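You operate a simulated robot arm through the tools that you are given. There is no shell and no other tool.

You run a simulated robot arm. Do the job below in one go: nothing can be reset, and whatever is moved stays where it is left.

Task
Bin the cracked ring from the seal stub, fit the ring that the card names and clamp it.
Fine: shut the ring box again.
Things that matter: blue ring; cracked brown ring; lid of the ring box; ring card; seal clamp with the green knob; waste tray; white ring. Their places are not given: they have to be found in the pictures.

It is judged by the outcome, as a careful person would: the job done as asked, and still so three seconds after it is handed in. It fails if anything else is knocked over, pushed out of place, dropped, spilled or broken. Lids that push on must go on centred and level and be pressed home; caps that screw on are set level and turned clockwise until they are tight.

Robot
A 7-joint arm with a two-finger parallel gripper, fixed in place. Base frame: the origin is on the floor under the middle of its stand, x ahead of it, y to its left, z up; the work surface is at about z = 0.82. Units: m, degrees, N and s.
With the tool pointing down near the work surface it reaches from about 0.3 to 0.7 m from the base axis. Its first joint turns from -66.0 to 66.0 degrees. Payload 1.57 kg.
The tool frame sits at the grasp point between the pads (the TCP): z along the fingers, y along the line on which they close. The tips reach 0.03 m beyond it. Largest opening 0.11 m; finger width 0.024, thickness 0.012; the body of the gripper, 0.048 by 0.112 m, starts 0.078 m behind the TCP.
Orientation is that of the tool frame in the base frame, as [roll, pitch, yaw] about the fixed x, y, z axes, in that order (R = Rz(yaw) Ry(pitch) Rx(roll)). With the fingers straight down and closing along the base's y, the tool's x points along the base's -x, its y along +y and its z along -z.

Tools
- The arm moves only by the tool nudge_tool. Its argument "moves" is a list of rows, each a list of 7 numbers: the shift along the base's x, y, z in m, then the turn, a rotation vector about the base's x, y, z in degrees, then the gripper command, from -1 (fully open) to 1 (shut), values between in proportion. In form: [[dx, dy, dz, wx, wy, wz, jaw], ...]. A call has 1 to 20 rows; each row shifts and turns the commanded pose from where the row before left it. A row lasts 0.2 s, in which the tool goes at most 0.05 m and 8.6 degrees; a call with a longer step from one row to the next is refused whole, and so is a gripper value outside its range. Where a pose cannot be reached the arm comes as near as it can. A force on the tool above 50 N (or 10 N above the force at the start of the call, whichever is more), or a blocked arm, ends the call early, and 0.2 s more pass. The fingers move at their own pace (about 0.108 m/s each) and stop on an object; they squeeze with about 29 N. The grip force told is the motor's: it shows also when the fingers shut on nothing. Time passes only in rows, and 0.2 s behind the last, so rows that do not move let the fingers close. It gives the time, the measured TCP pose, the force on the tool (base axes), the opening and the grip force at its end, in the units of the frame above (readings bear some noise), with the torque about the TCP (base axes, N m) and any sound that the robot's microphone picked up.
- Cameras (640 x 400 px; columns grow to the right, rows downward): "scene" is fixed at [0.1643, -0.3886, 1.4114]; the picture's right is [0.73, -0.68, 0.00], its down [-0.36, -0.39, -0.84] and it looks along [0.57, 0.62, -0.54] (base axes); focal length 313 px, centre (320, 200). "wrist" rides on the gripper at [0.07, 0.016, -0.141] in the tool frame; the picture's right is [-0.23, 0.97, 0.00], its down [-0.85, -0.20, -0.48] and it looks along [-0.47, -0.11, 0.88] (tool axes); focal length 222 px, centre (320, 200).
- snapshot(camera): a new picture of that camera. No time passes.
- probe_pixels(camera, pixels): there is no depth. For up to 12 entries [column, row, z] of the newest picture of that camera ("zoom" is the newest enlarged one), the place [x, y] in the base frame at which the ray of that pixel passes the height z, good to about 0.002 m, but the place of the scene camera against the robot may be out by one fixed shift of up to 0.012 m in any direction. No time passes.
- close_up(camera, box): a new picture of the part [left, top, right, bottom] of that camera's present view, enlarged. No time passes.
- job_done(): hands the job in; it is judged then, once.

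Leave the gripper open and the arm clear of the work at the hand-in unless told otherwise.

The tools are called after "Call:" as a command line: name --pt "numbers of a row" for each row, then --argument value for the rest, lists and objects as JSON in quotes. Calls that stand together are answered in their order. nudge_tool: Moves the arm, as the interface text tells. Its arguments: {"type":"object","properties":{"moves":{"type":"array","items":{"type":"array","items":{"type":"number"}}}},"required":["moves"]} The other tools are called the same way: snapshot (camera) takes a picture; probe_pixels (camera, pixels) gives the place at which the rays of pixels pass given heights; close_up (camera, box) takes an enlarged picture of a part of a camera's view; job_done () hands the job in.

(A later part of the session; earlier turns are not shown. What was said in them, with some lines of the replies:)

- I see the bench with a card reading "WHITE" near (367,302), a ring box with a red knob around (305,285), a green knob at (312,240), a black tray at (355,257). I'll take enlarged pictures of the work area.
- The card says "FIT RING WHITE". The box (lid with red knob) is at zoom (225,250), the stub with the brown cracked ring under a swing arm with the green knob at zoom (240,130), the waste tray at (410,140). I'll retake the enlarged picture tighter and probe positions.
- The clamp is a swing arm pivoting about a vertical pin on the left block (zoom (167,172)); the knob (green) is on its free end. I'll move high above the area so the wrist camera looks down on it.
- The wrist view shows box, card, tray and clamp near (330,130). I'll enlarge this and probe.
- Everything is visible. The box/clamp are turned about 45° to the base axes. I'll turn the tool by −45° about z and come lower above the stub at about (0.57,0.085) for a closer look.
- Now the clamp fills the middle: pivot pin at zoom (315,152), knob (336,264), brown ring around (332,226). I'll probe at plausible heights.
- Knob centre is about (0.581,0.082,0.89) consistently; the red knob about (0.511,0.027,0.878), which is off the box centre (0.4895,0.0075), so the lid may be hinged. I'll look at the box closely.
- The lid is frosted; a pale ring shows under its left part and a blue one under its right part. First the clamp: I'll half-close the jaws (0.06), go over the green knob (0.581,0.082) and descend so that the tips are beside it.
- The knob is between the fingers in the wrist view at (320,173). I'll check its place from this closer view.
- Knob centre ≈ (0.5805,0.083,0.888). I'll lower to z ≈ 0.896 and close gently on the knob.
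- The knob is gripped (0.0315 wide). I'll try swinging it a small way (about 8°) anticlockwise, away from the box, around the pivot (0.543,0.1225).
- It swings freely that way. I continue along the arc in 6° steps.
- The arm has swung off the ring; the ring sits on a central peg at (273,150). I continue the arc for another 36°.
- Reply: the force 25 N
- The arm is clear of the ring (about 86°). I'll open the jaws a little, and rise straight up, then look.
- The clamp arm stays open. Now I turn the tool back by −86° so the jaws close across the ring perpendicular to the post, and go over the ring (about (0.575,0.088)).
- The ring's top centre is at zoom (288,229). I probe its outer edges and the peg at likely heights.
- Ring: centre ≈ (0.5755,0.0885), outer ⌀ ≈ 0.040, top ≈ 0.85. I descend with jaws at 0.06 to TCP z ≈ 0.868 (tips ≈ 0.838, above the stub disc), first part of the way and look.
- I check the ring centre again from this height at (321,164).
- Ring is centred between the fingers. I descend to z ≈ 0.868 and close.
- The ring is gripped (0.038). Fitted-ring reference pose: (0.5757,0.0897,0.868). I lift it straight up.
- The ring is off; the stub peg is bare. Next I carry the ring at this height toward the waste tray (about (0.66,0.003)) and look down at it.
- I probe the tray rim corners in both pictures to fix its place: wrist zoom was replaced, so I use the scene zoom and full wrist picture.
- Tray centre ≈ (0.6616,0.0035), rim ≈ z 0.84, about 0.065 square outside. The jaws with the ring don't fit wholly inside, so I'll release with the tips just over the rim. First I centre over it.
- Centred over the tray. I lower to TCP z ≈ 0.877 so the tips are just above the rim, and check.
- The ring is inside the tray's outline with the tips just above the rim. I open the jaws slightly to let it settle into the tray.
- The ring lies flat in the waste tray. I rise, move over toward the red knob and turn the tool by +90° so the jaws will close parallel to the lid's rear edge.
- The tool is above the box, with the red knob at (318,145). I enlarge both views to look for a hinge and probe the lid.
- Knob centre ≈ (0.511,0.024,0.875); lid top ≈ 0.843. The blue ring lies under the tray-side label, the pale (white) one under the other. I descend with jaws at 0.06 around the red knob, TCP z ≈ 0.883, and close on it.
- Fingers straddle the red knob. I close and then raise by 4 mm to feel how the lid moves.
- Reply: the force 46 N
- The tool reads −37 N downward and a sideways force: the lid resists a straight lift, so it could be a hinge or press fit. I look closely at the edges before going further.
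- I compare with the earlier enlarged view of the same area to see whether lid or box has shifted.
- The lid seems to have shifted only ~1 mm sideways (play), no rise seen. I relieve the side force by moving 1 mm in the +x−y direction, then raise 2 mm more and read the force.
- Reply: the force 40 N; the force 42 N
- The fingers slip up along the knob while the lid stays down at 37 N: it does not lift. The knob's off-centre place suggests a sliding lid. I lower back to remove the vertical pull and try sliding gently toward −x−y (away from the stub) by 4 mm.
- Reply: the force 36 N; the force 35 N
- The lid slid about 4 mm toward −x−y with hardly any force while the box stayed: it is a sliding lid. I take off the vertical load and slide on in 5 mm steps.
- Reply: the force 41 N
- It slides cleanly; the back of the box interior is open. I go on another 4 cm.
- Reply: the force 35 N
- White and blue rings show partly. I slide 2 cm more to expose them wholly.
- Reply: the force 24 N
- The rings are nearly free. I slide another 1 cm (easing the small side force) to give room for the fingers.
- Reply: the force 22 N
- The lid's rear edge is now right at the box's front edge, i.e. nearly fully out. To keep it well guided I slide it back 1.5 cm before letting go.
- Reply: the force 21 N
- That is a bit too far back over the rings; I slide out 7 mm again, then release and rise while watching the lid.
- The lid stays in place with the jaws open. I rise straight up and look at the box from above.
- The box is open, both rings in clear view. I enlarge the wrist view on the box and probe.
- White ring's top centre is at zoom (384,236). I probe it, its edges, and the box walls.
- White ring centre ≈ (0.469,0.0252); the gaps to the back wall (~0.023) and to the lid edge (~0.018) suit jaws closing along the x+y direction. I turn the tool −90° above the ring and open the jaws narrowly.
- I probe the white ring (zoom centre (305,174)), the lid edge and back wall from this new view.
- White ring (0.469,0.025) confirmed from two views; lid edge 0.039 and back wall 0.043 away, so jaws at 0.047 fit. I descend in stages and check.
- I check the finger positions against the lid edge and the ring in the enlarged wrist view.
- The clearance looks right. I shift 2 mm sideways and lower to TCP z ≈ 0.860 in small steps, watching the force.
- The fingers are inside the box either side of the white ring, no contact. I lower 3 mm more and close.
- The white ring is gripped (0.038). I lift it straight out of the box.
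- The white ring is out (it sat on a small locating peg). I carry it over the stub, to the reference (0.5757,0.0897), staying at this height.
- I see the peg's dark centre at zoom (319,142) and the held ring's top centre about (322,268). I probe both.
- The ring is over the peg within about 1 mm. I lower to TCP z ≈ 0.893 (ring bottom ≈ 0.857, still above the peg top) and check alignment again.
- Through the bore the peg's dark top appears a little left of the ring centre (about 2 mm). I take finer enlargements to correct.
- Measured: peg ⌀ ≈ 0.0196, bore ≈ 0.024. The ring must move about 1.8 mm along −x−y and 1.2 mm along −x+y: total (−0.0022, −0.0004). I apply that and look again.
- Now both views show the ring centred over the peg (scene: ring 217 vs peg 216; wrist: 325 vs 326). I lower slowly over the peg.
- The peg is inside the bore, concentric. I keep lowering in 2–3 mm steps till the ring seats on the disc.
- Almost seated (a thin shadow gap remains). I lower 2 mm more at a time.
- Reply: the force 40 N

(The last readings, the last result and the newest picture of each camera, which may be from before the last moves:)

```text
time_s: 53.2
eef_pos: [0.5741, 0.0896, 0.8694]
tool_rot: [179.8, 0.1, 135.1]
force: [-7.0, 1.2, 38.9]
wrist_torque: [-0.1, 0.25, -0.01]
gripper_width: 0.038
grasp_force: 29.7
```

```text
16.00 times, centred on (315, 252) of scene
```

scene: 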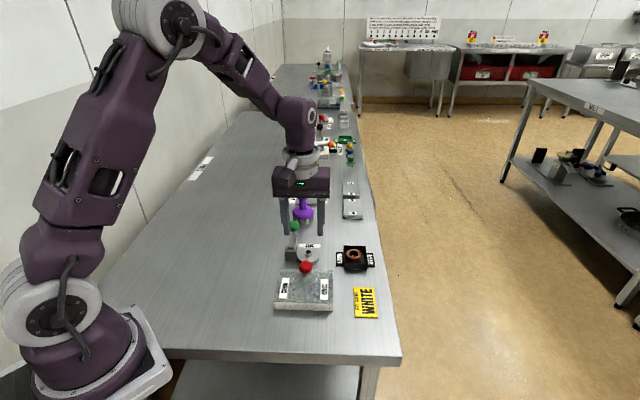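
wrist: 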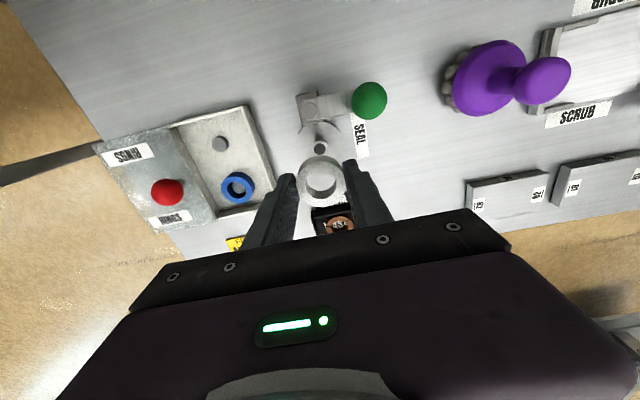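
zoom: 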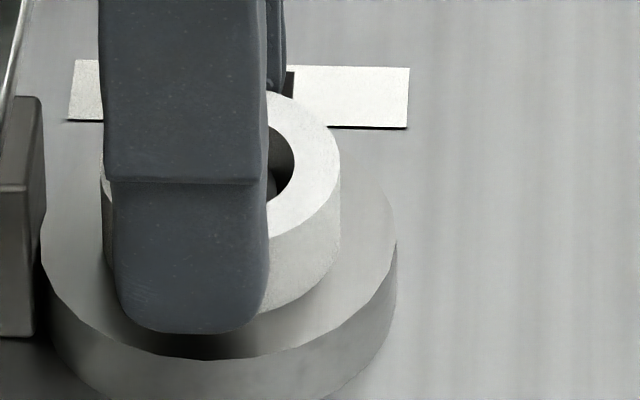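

Contact: 39 N upward, the ring sits on the disc. I ease off about 1 mm, then open the jaws and rise.

Call:
nudge_tool --pt "0 0 0.001 0 0 0 0.7" --pt "0 0 0 0 0 0 0.7" --pt "0 0 0 0 0 0 0.25" --pt "0 0 0 0 0 0 0.1" --pt "0 0 0 0 0 0 0" --pt "0 0 0.01 0 0 0 0" --pt "0 0 0.03 0 0 0 0" --pt "0 0 0.03 0 0 0 0" --pt "0 0 0.02 0 0 0 0" --pt "0 0 0 0 0 0 0"

Call:
close_up --camera "scene" --box '[285, 225, 345, 270]'

Call:
snapshot --camera "wrist"

```text
time_s: 55.4
eef_pos: [0.5736, 0.0889, 0.9591]
tool_rot: [-179.9, 0.0, 134.9]
force: [-0.4, 0.1, -0.1]
wrist_torque: [0.02, -0.01, 0.02]
gripper_width: 0.0549
grasp_force: 0.0
```

```text
8.89 times, centred on (315, 248) of scene
```

zoom: 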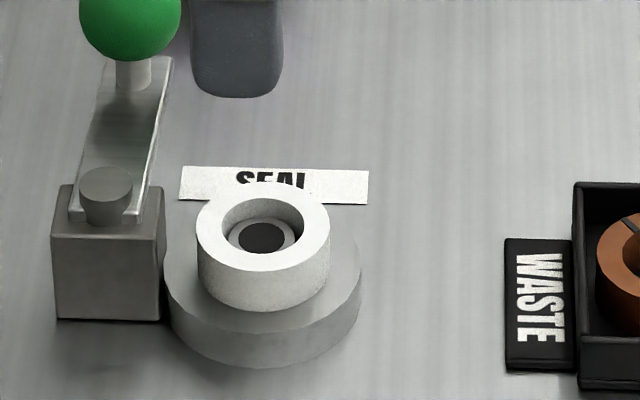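

```text
taken
```

wrist: 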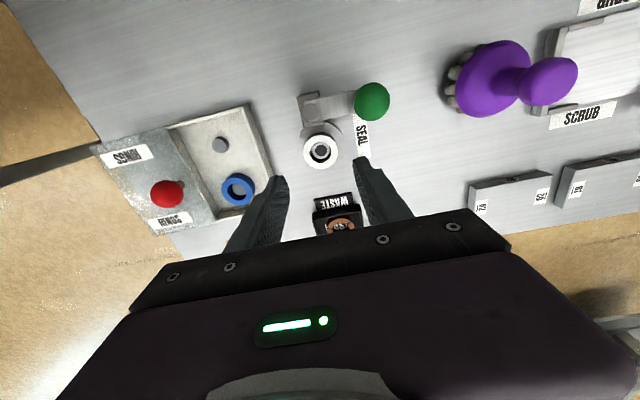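

The white ring sits flat and centred on the stub. Now I rise and go back over the green knob (≈(0.5835,0.157)), turning the tool by +86° to the pose in which I released it.

Call:
nudge_tool --pt "0 0 0.02 0 0 7.8 -0.1" --pt "0 0 0.02 0 0 7.8 -0.1" --pt "0.001 0.007 0 0 0 7.8 -0.1" --pt "0.001 0.008 0 0 0 7.8 -0.1" --pt "0.001 0.008 0 0 0 7.8 -0.1" --pt "0.001 0.008 0 0 0 7.8 -0.1" --pt "0.001 0.008 0 0 0 7.8 -0.1" --pt "0.001 0.008 0 0 0 7.8 -0.1" --pt "0.002 0.008 0 0 0 7.8 -0.1" --pt "0.002 0.007 0 0 0 7.8 -0.1" --pt "0 0.006 0 0 0 8 -0.1" --pt "0 0 0 0 0 0 -0.1"

Call:
snapshot --camera "wrist"

Call:
close_up --camera "wrist" --box '[240, 70, 400, 200]'

```text
time_s: 58.0
eef_pos: [0.5825, 0.1582, 0.9981]
tool_rot: [-180.0, 0.1, -138.9]
force: [-0.6, 0.4, -0.4]
wrist_torque: [0.04, -0.01, 0.0]
gripper_width: 0.0606
grasp_force: 0.0
```

```text
taken
```

wrist: 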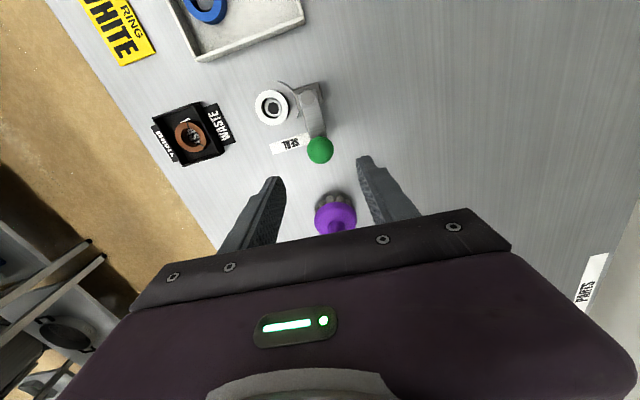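

```text
3.08 times, centred on (320, 135) of wrist
```

zoom: 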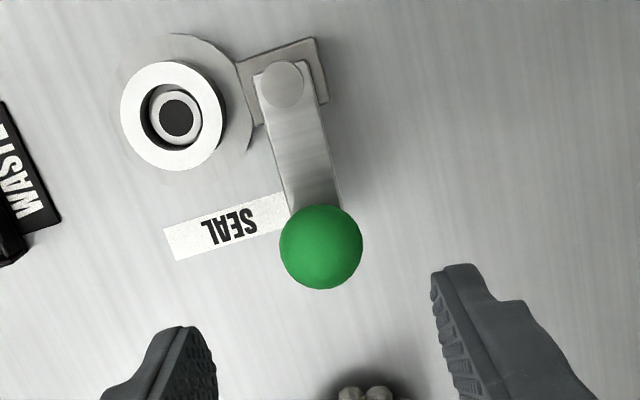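

Call:
probe_pixels --camera "zoom" --pixels '[[321, 246, 0.888], [282, 85, 0.87], [174, 116, 0.85]]'

```text
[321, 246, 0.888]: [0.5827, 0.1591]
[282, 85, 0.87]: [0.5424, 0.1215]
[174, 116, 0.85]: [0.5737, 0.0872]
```

The knob is right under the tool ((0.5827,0.159) vs TCP (0.5825,0.158)). I descend to z ≈ 0.896 and close on it.

Call:
nudge_tool --pt "0 0.0006 -0.03 0 0 0 -0.1" --pt "0 0 -0.03 0 0 0 -0.1" --pt "0 0 -0.03 0 0 0 -0.1" --pt "0 0 -0.011 0 0 0 -0.1" --pt "0 0 0 0 0 0 -0.1" --pt "0 0 0 0 0 0 0.3" --pt "0 0 0 0 0 0 0.7" --pt "0 0 0 0 0 0 0.7"

Call:
close_up --camera "scene" --box '[260, 190, 360, 280]'

Call:
snapshot --camera "wrist"

```text
time_s: 59.8
eef_pos: [0.584, 0.1571, 0.8995]
tool_rot: [-180.0, 0.1, -139.0]
force: [1.7, 0.9, -3.9]
wrist_torque: [0.07, -0.12, 0.05]
gripper_width: 0.0313
grasp_force: 40.0
```

```text
4.44 times, centred on (310, 235) of scene
```

zoom: 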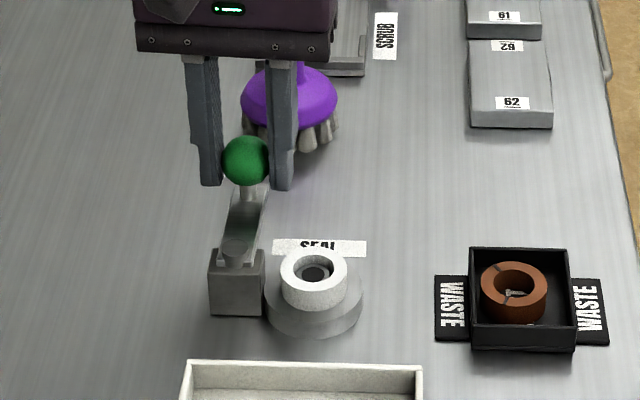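

```text
taken
```

wrist: 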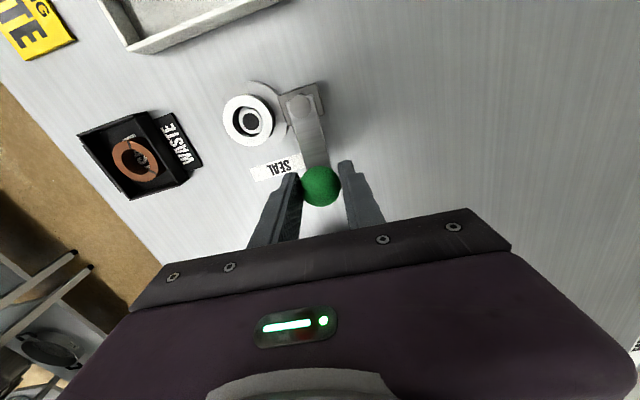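

Gripped. I swing it back clockwise along the same arc, first 42°.

Call:
nudge_tool --pt "0.0035 -0.0046 0 0 0 -6 0.8" --pt "0.003 -0.0049 0 0 0 -6 0.8" --pt "0.0025 -0.0052 0 0 0 -6 0.8" --pt "0.0019 -0.0055 0 0 0 -6 0.8" --pt "0.0013 -0.0056 0 0 0 -6 0.8" --pt "0.0007 -0.0057 0 0 0 -6 0.8" --pt "0.0001 -0.0058 0 0 0 -6 0.8"

Call:
snapshot --camera "wrist"

Call:
close_up --camera "scene" --box '[260, 190, 360, 280]'

```text
time_s: 61.4
eef_pos: [0.5988, 0.1212, 0.8995]
tool_rot: [179.9, 0.3, 178.9]
force: [21.7, 5.4, 18.0]
wrist_torque: [0.07, -0.32, -0.26]
gripper_width: 0.0312
grasp_force: 40.3
```

```text
taken
```

wrist: 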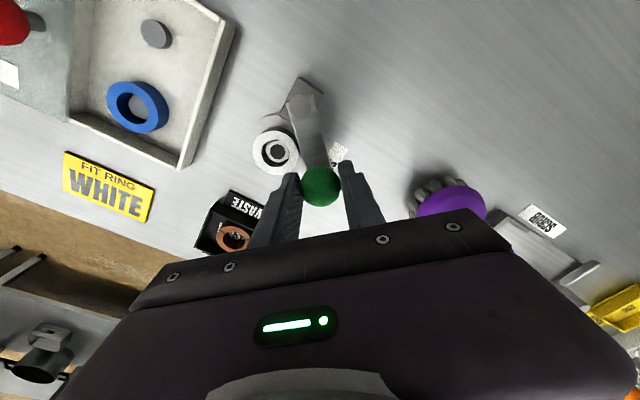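

```text
4.44 times, centred on (310, 235) of scene
```

zoom: 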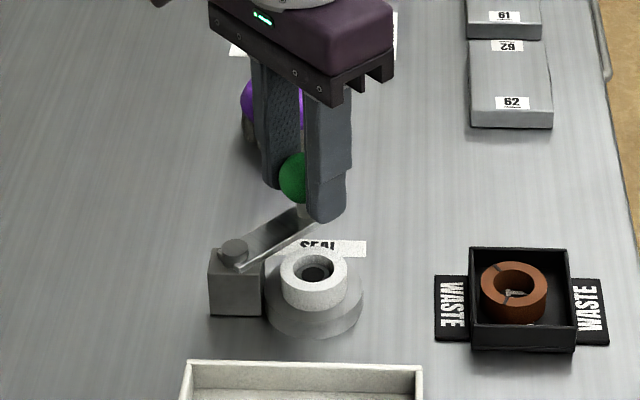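

It swings well; slight outward force, so I add 0.8 mm of radius. Next 24°.

Call:
nudge_tool --pt "0.0004 -0.0058 0.0005 0 0 -6 0.8" --pt "-0.0011 -0.0057 0 0 0 -6 0.8" --pt "-0.0017 -0.0055 0 0 0 -6 0.8" --pt "-0.0022 -0.0053 0 0 0 -6 0.8"

Call:
snapshot --camera "wrist"

Call:
close_up --camera "scene" --box '[260, 190, 360, 280]'

```text
time_s: 62.4
eef_pos: [0.5924, 0.0973, 0.8985]
tool_rot: [-180.0, 0.2, 154.9]
force: [19.2, -6.0, 23.9]
wrist_torque: [-0.16, -0.45, -0.11]
gripper_width: 0.0313
grasp_force: 39.9
```

```text
taken
```

wrist: 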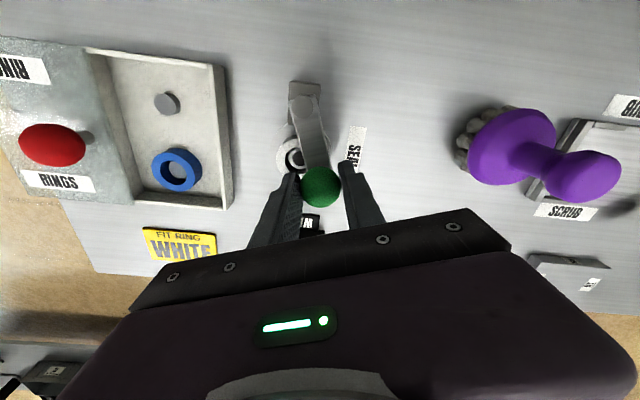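

```text
4.44 times, centred on (310, 235) of scene
```

zoom: 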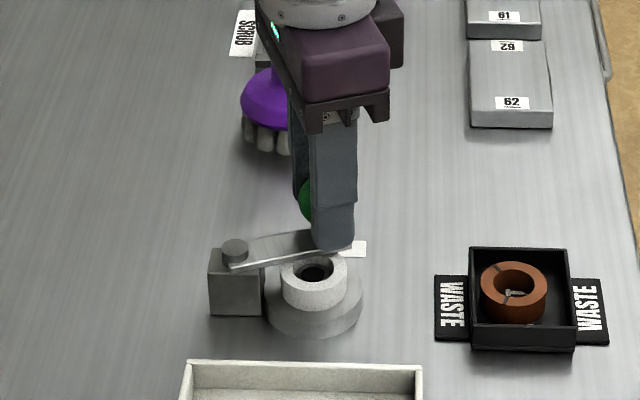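

The arm is passing over the white ring without disturbing it. I finish the remaining ~20°.

Call:
nudge_tool --pt "-0.0023 -0.0053 0.0005 0 0 -6 0.8" --pt "-0.0033 -0.0048 0 0 0 -6 0.8" --pt "-0.0025 -0.0029 0 0 0 -4 0.8" --pt "-0.0027 -0.0028 0 0 0 -4 0.8" --pt "0 0 0 0 0 0 0.8"

Call:
snapshot --camera "wrist"

Call:
close_up --camera "scene" --box '[270, 225, 350, 275]'

```text
time_s: 63.6
eef_pos: [0.581, 0.0824, 0.8981]
tool_rot: [-180.0, 0.1, 134.9]
force: [23.5, -16.6, 8.0]
wrist_torque: [-0.29, -0.33, 0.02]
gripper_width: 0.0313
grasp_force: 40.3
```

```text
taken
```

wrist: 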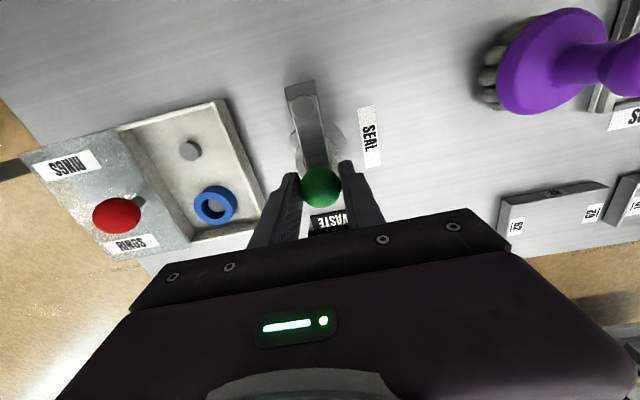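

```text
8.00 times, centred on (310, 250) of scene
```

zoom: 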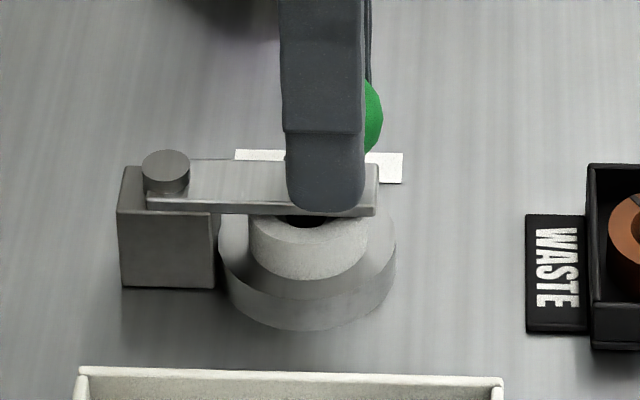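

The arm lies over the white ring exactly where it was at the start. I release the knob, rise and compare.

Call:
nudge_tool --pt "0 0 0 0 0 0 0.3" --pt "0 0 0 0 0 0 0" --pt "0 0 0 0 0 0 0" --pt "0 0 0.03 0 0 0 0" --pt "0 0 0.04 0 0 0 0" --pt "0 0 0.04 0 0 0 0" --pt "0 0 0 0 0 0 0"

Call:
close_up --camera "scene" --box '[270, 225, 350, 275]'

Call:
snapshot --camera "wrist"

Call:
close_up --camera "wrist" --box '[270, 80, 370, 180]'

```text
time_s: 65.2
eef_pos: [0.582, 0.0858, 1.0095]
tool_rot: [180.0, 0.0, 135.0]
force: [-0.3, 0.4, -0.2]
wrist_torque: [-0.04, -0.02, 0.0]
gripper_width: 0.055
grasp_force: 0.0
```

```text
8.00 times, centred on (310, 250) of scene
```

zoom: 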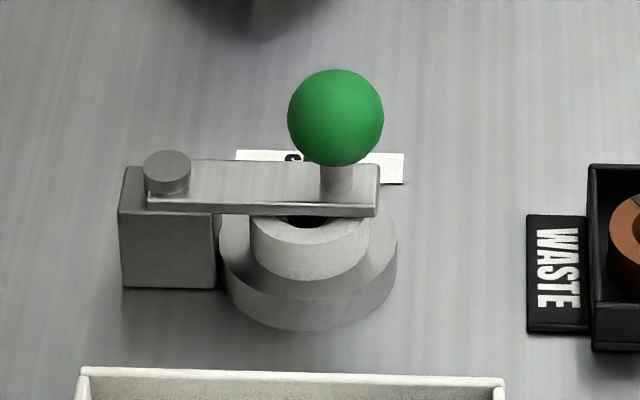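

```text
taken
```

wrist: 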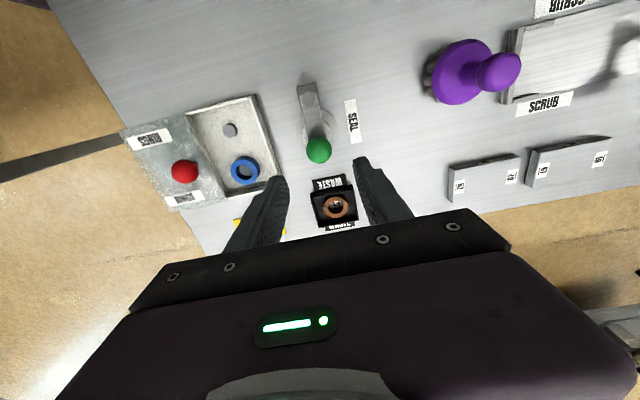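

```text
4.00 times, centred on (320, 130) of wrist
```

zoom: 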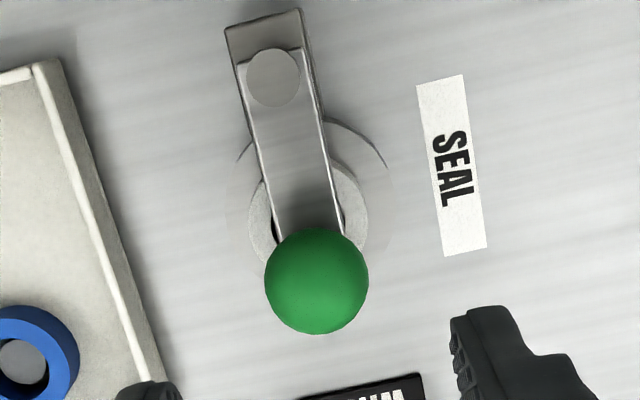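

The clamp is exactly in its former closed place, holding the white ring. Next the lid: I move over the red knob (≈(0.449,−0.037)) turning the tool by +90° again.

Call:
nudge_tool --pt "-0.012 -0.0112 0 0 0 8.2 -0.1" --pt "-0.012 -0.0112 0 0 0 8.2 -0.1" --pt "-0.012 -0.0112 0 0 0 8.2 -0.1" --pt "-0.012 -0.0112 0 0 0 8.2 -0.1" --pt "-0.012 -0.0112 0 0 0 8.2 -0.1" --pt "-0.012 -0.0112 0 0 0 8.2 -0.1" --pt "-0.012 -0.0112 0 0 0 8.2 -0.1" --pt "-0.012 -0.0112 0 0 0 8.2 -0.1" --pt "-0.012 -0.0112 0 0 0 8.2 -0.1" --pt "-0.012 -0.0112 0 0 0 8.2 -0.1" --pt "-0.012 -0.011 0 0 0 8 -0.1" --pt "0 0 0 0 0 0 -0.1"

Call:
snapshot --camera "wrist"

Call:
close_up --camera "wrist" --box '[240, 70, 400, 200]'

```text
time_s: 67.8
eef_pos: [0.4505, -0.0385, 1.0083]
tool_rot: [180.0, -0.1, -134.9]
force: [0.7, -0.3, -0.8]
wrist_torque: [0.03, 0.0, -0.01]
gripper_width: 0.0602
grasp_force: 0.0
```

```text
taken
```

wrist: 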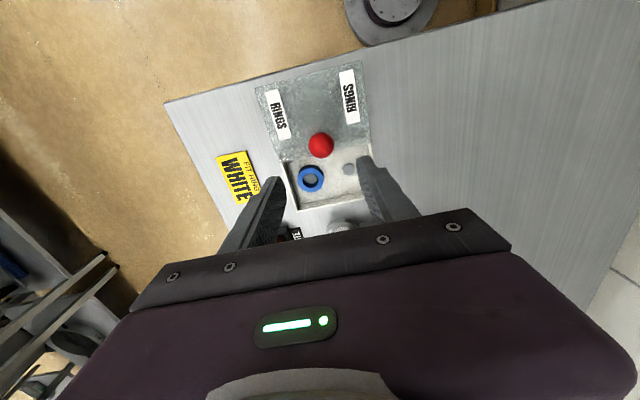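

```text
3.08 times, centred on (320, 135) of wrist
```

zoom: 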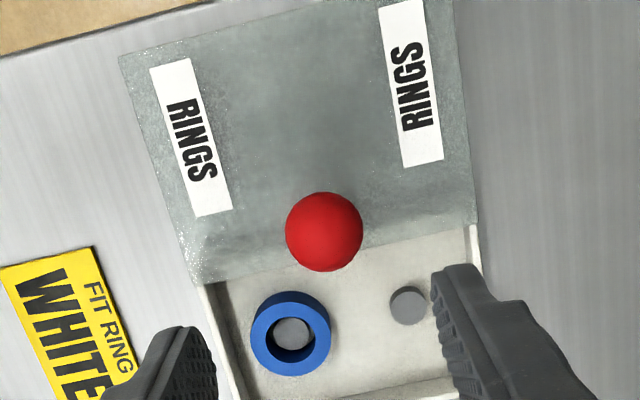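

Call:
probe_pixels --camera "zoom" --pixels '[[324, 231, 0.875], [324, 231, 0.87]]'

```text
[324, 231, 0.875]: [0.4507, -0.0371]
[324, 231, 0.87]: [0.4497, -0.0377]
```

Knob at (0.4503,−0.0374), TCP nearly above it. I descend to z ≈ 0.884 and close on the knob.

Call:
nudge_tool --pt "-0.0004 0.0008 -0.03 0 0 0 -0.1" --pt "0 0 -0.03 0 0 0 -0.1" --pt "0 0 -0.03 0 0 0 -0.1" --pt "0 0 -0.024 0 0 0 -0.1" --pt "0 0 -0.01 0 0 0 -0.1" --pt "0 0 0 0 0 0 -0.1" --pt "0 0 0 0 0 0 0.3" --pt "0 0 0 0 0 0 0.7" --pt "0 0 0 0 0 0 0.7"

Call:
close_up --camera "scene" --box '[245, 245, 345, 345]'

```text
time_s: 69.8
eef_pos: [0.4491, -0.0385, 0.8841]
tool_rot: [-180.0, 0.0, -135.1]
force: [-2.1, 1.9, -5.0]
wrist_torque: [0.09, -0.11, -0.03]
gripper_width: 0.0316
grasp_force: 39.8
```

```text
4.00 times, centred on (295, 295) of scene
```

zoom: 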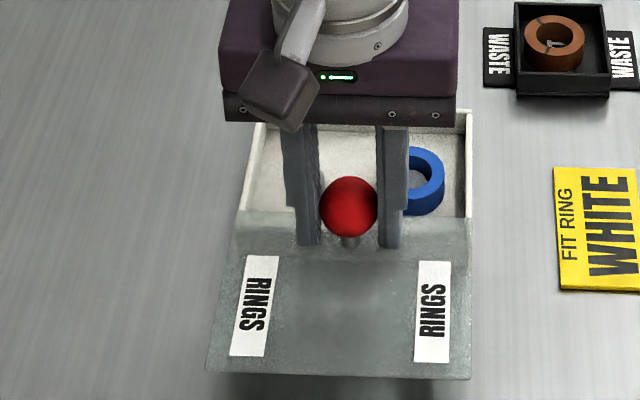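

Gripped with little force. I slide the lid back toward +x+y, 5 mm per step, first 4 cm.

Call:
nudge_tool --pt "0.0035 0.0035 0 0 0 0 0.8" --pt "0.0035 0.0035 0 0 0 0 0.8" --pt "0.0035 0.0035 0 0 0 0 0.8" --pt "0.0035 0.0035 0 0 0 0 0.8" --pt "0.0035 0.0035 0 0 0 0 0.8" --pt "0.0035 0.0035 0 0 0 0 0.8" --pt "0.0035 0.0035 0 0 0 0 0.8" --pt "0.0035 0.0035 0 0 0 0 0.8" --pt "0 0 0 0 0 0 0.8"

Call:
close_up --camera "scene" --box '[245, 245, 345, 345]'

```text
time_s: 71.8
eef_pos: [0.4778, -0.0107, 0.8832]
tool_rot: [179.9, -0.2, -134.9]
force: [-8.9, 8.1, -37.3]
wrist_torque: [-0.1, 0.09, -0.04]
gripper_width: 0.0313
grasp_force: 40.2
```

```text
4.00 times, centred on (295, 295) of scene
```

zoom: 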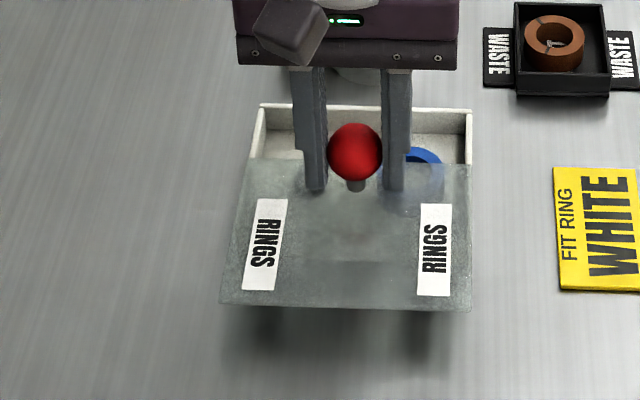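

It slides back well. Another 3.5 cm, then I check before the last bit.

Call:
nudge_tool --pt "0.0033 0.0037 0 0 0 0 0.8" --pt "0.0035 0.0035 0 0 0 0 0.8" --pt "0.0035 0.0035 0 0 0 0 0.8" --pt "0.0035 0.0035 0 0 0 0 0.8" --pt "0.0035 0.0035 0 0 0 0 0.8" --pt "0.0035 0.0035 0 0 0 0 0.8" --pt "0.0035 0.0035 0 0 0 0 0.8" --pt "0 0 0 0 0 0 0.8"

Call:
close_up --camera "scene" --box '[265, 255, 345, 320]'

```text
time_s: 73.6
eef_pos: [0.5024, 0.0143, 0.8831]
tool_rot: [179.9, 0.0, -135.0]
force: [-11.6, 12.0, -35.9]
wrist_torque: [0.13, -0.11, -0.03]
gripper_width: 0.0314
grasp_force: 39.7
```

```text
6.15 times, centred on (305, 288) of scene
```

zoom: 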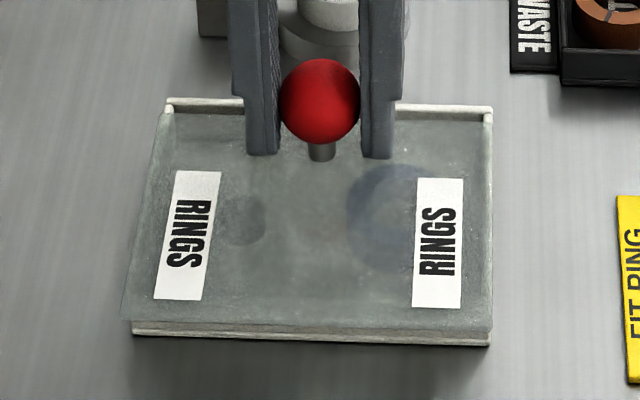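

About 13 mm remain. I go on in 3 mm steps, watching for the end stop.

Call:
nudge_tool --pt "0.0018 0.0024 -0.0005 0 0 0 0.8" --pt "0.0021 0.0021 0 0 0 0 0.8" --pt "0.0021 0.0021 0 0 0 0 0.8" --pt "0 0 0 0 0 0 0.8"

Call:
close_up --camera "scene" --box '[265, 255, 345, 320]'

```text
time_s: 74.6
eef_pos: [0.508, 0.0214, 0.8851]
tool_rot: [-179.9, 0.1, -134.9]
force: [-14.7, 12.9, 3.5]
wrist_torque: [-0.16, 0.45, 0.06]
gripper_width: 0.0314
grasp_force: 40.5
```

```text
6.15 times, centred on (305, 288) of scene
```

zoom: 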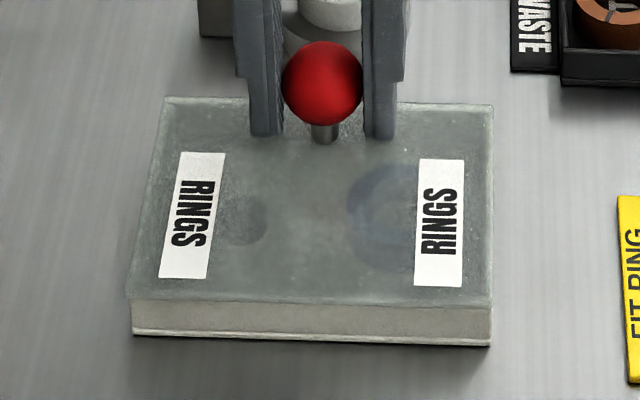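

Still about 4 mm short of the starting position (label tops at 152 vs 143 at the start). I push on in 1.5–2 mm steps.

Call:
nudge_tool --pt "0.0013 0.0015 0 0 0 0 0.8" --pt "0.0014 0.0014 0 0 0 0 0.8" --pt "0 0 0 0 0 0 0.8"

Call:
close_up --camera "scene" --box '[265, 255, 345, 320]'

```text
time_s: 75.4
eef_pos: [0.5111, 0.0235, 0.8848]
tool_rot: [179.9, 0.0, -135.1]
force: [-10.4, 11.7, -3.9]
wrist_torque: [0.37, -0.16, 0.06]
gripper_width: 0.0313
grasp_force: 40.2
```

```text
6.15 times, centred on (305, 288) of scene
```

zoom: 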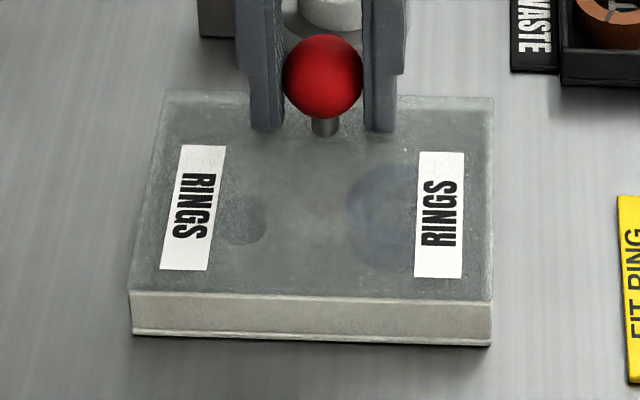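

About 1 mm remains and no stop force yet. I push 1 mm at a time.

Call:
nudge_tool --pt "0.0007 0.0007 0 0 0 0 0.8" --pt "0.0007 0.0007 0 0 0 0 0.8" --pt "0 0 0 0 0 0 0.8"

Call:
close_up --camera "scene" --box '[265, 255, 345, 320]'

```text
time_s: 76.2
eef_pos: [0.5112, 0.0242, 0.8849]
tool_rot: [-179.9, 0.0, -135.0]
force: [-8.6, 5.9, 9.1]
wrist_torque: [-0.2, 0.31, -0.04]
gripper_width: 0.0313
grasp_force: 40.6
```

```text
6.15 times, centred on (305, 288) of scene
```

zoom: 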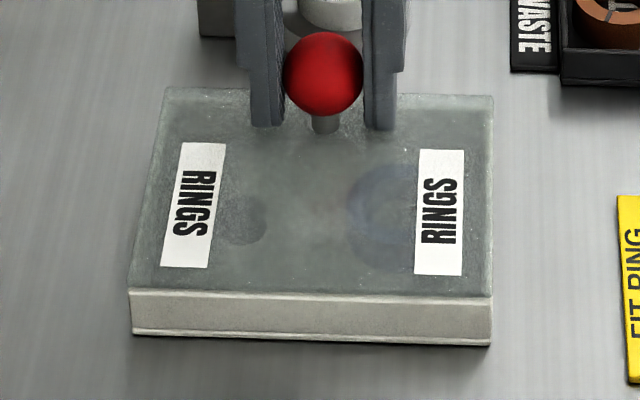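

Matches the starting picture (label top 142 vs 143; front edge 289 vs 290). One more small push of 0.7 mm to feel the end stop.

Call:
nudge_tool --pt "0.0005 0.0005 0 0 0 0 0.8" --pt "0 0 0 0 0 0 0.8"

Call:
close_up --camera "scene" --box '[265, 255, 345, 320]'

```text
time_s: 76.8
eef_pos: [0.5119, 0.0231, 0.8855]
tool_rot: [-179.9, 0.0, -135.0]
force: [-9.1, -3.5, 13.7]
wrist_torque: [0.03, -0.04, 0.02]
gripper_width: 0.0313
grasp_force: 40.2
```

```text
6.15 times, centred on (305, 288) of scene
```

zoom: 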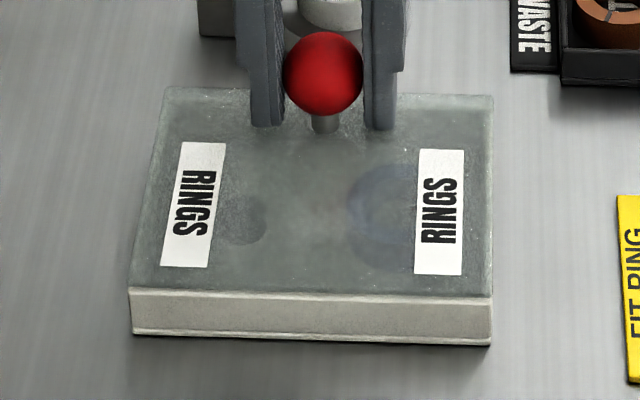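

The stop is felt (about −9 N along the slide) and the picture no longer changes: the lid is fully shut. I open the jaws and rise.

Call:
nudge_tool --pt "0 0 0 0 0 0 0.3" --pt "0 0 0 0 0 0 0" --pt "0 0 0 0 0 0 -0.1" --pt "0 0 0.03 0 0 0 -0.1" --pt "0 0 0.04 0 0 0 -0.1" --pt "0 0 0.04 0 0 0 -0.1" --pt "-0.02 0.02 0.02 0 0 -5 -0.5" --pt "-0.03 0.03 0.02 0 0 -8 -1" --pt "-0.03 0.03 0 0 0 -8 -1" --pt "-0.02 0.03 0 0 0 -8 -1" --pt "-0.02 0.03 0 0 0 -8 -1" --pt "-0.01 0.02 0 0 0 -8 -1" --pt "0 0 0 0 0 0 -1"

Call:
snapshot --camera "scene"

Call:
close_up --camera "scene" --box '[260, 220, 400, 330]'

Call:
close_up --camera "scene" --box '[265, 255, 345, 320]'

Call:
snapshot --camera "wrist"

```text
time_s: 79.6
eef_pos: [0.3824, 0.1852, 1.0342]
tool_rot: [180.0, 0.2, -179.9]
force: [0.2, 0.4, -0.6]
wrist_torque: [-0.01, 0.05, -0.01]
gripper_width: 0.11
grasp_force: 0.1
```

```text
taken
```

scene: 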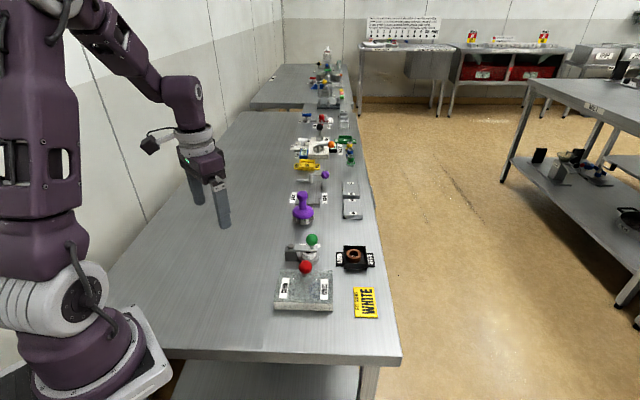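

```text
3.64 times, centred on (330, 275) of scene
```

zoom: 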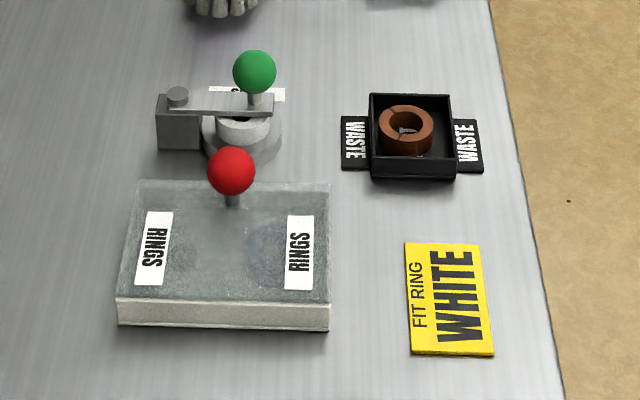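

```text
6.15 times, centred on (305, 288) of scene
```

zoom: 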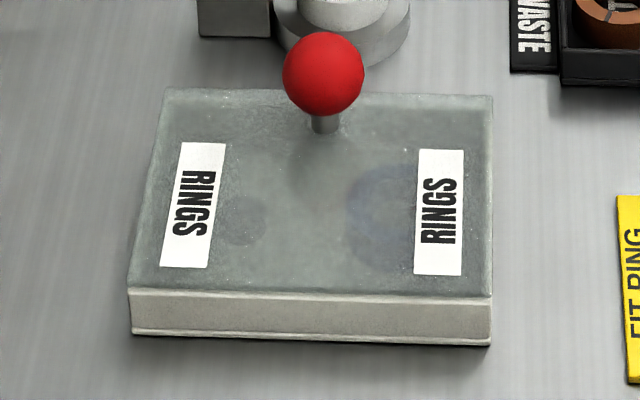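

```text
taken
```

wrist: 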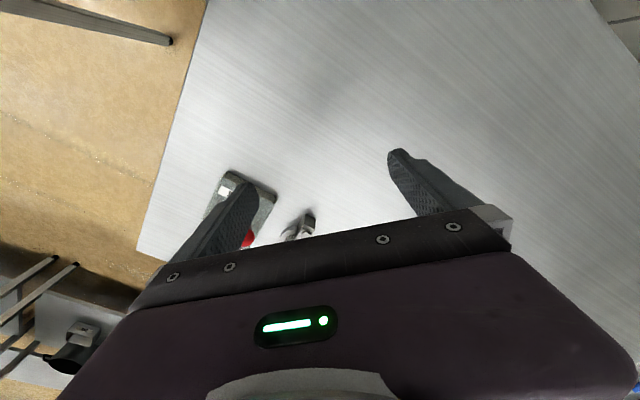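

The final picture shows:
- The brown ring lies in the waste tray.
- The white ring sits on the stub under the clamp arm, which is back in its closed place.
- The ring box lid is shut, as at the start, with the blue ring inside.
- The other things I can see on the bench look as they did at the start.

The arm is clear with the jaws open, so I hand the job in.

Call:
job_done

```text
The job is handed in.
```

The job is handed in: the cracked brown ring is in the waste tray, and the white ring the card names is on the stub with the clamp closed over it. The ring box is shut again.

- **Cracked ring:** I released it with the finger tips just above the tray rim, because the jaws did not fit inside. It fell about 15 mm and lies flat in the tray.
- **White ring:** I lowered it over the peg until it pressed on the disc, and it sat flat and centred. The clamp arm is back in the same position as at the start.
- **Ring box:** The lid slides rather than lifts. My first attempt to lift it pulled at about 37 N before the fingers slipped on the knob; I saw no damage. I later slid it closed until I felt the end stop, and the box looks the same as at the start. The blue ring is still inside.

Nothing else on the bench looks moved or knocked over. The arm is clear of the work with the gripper open.
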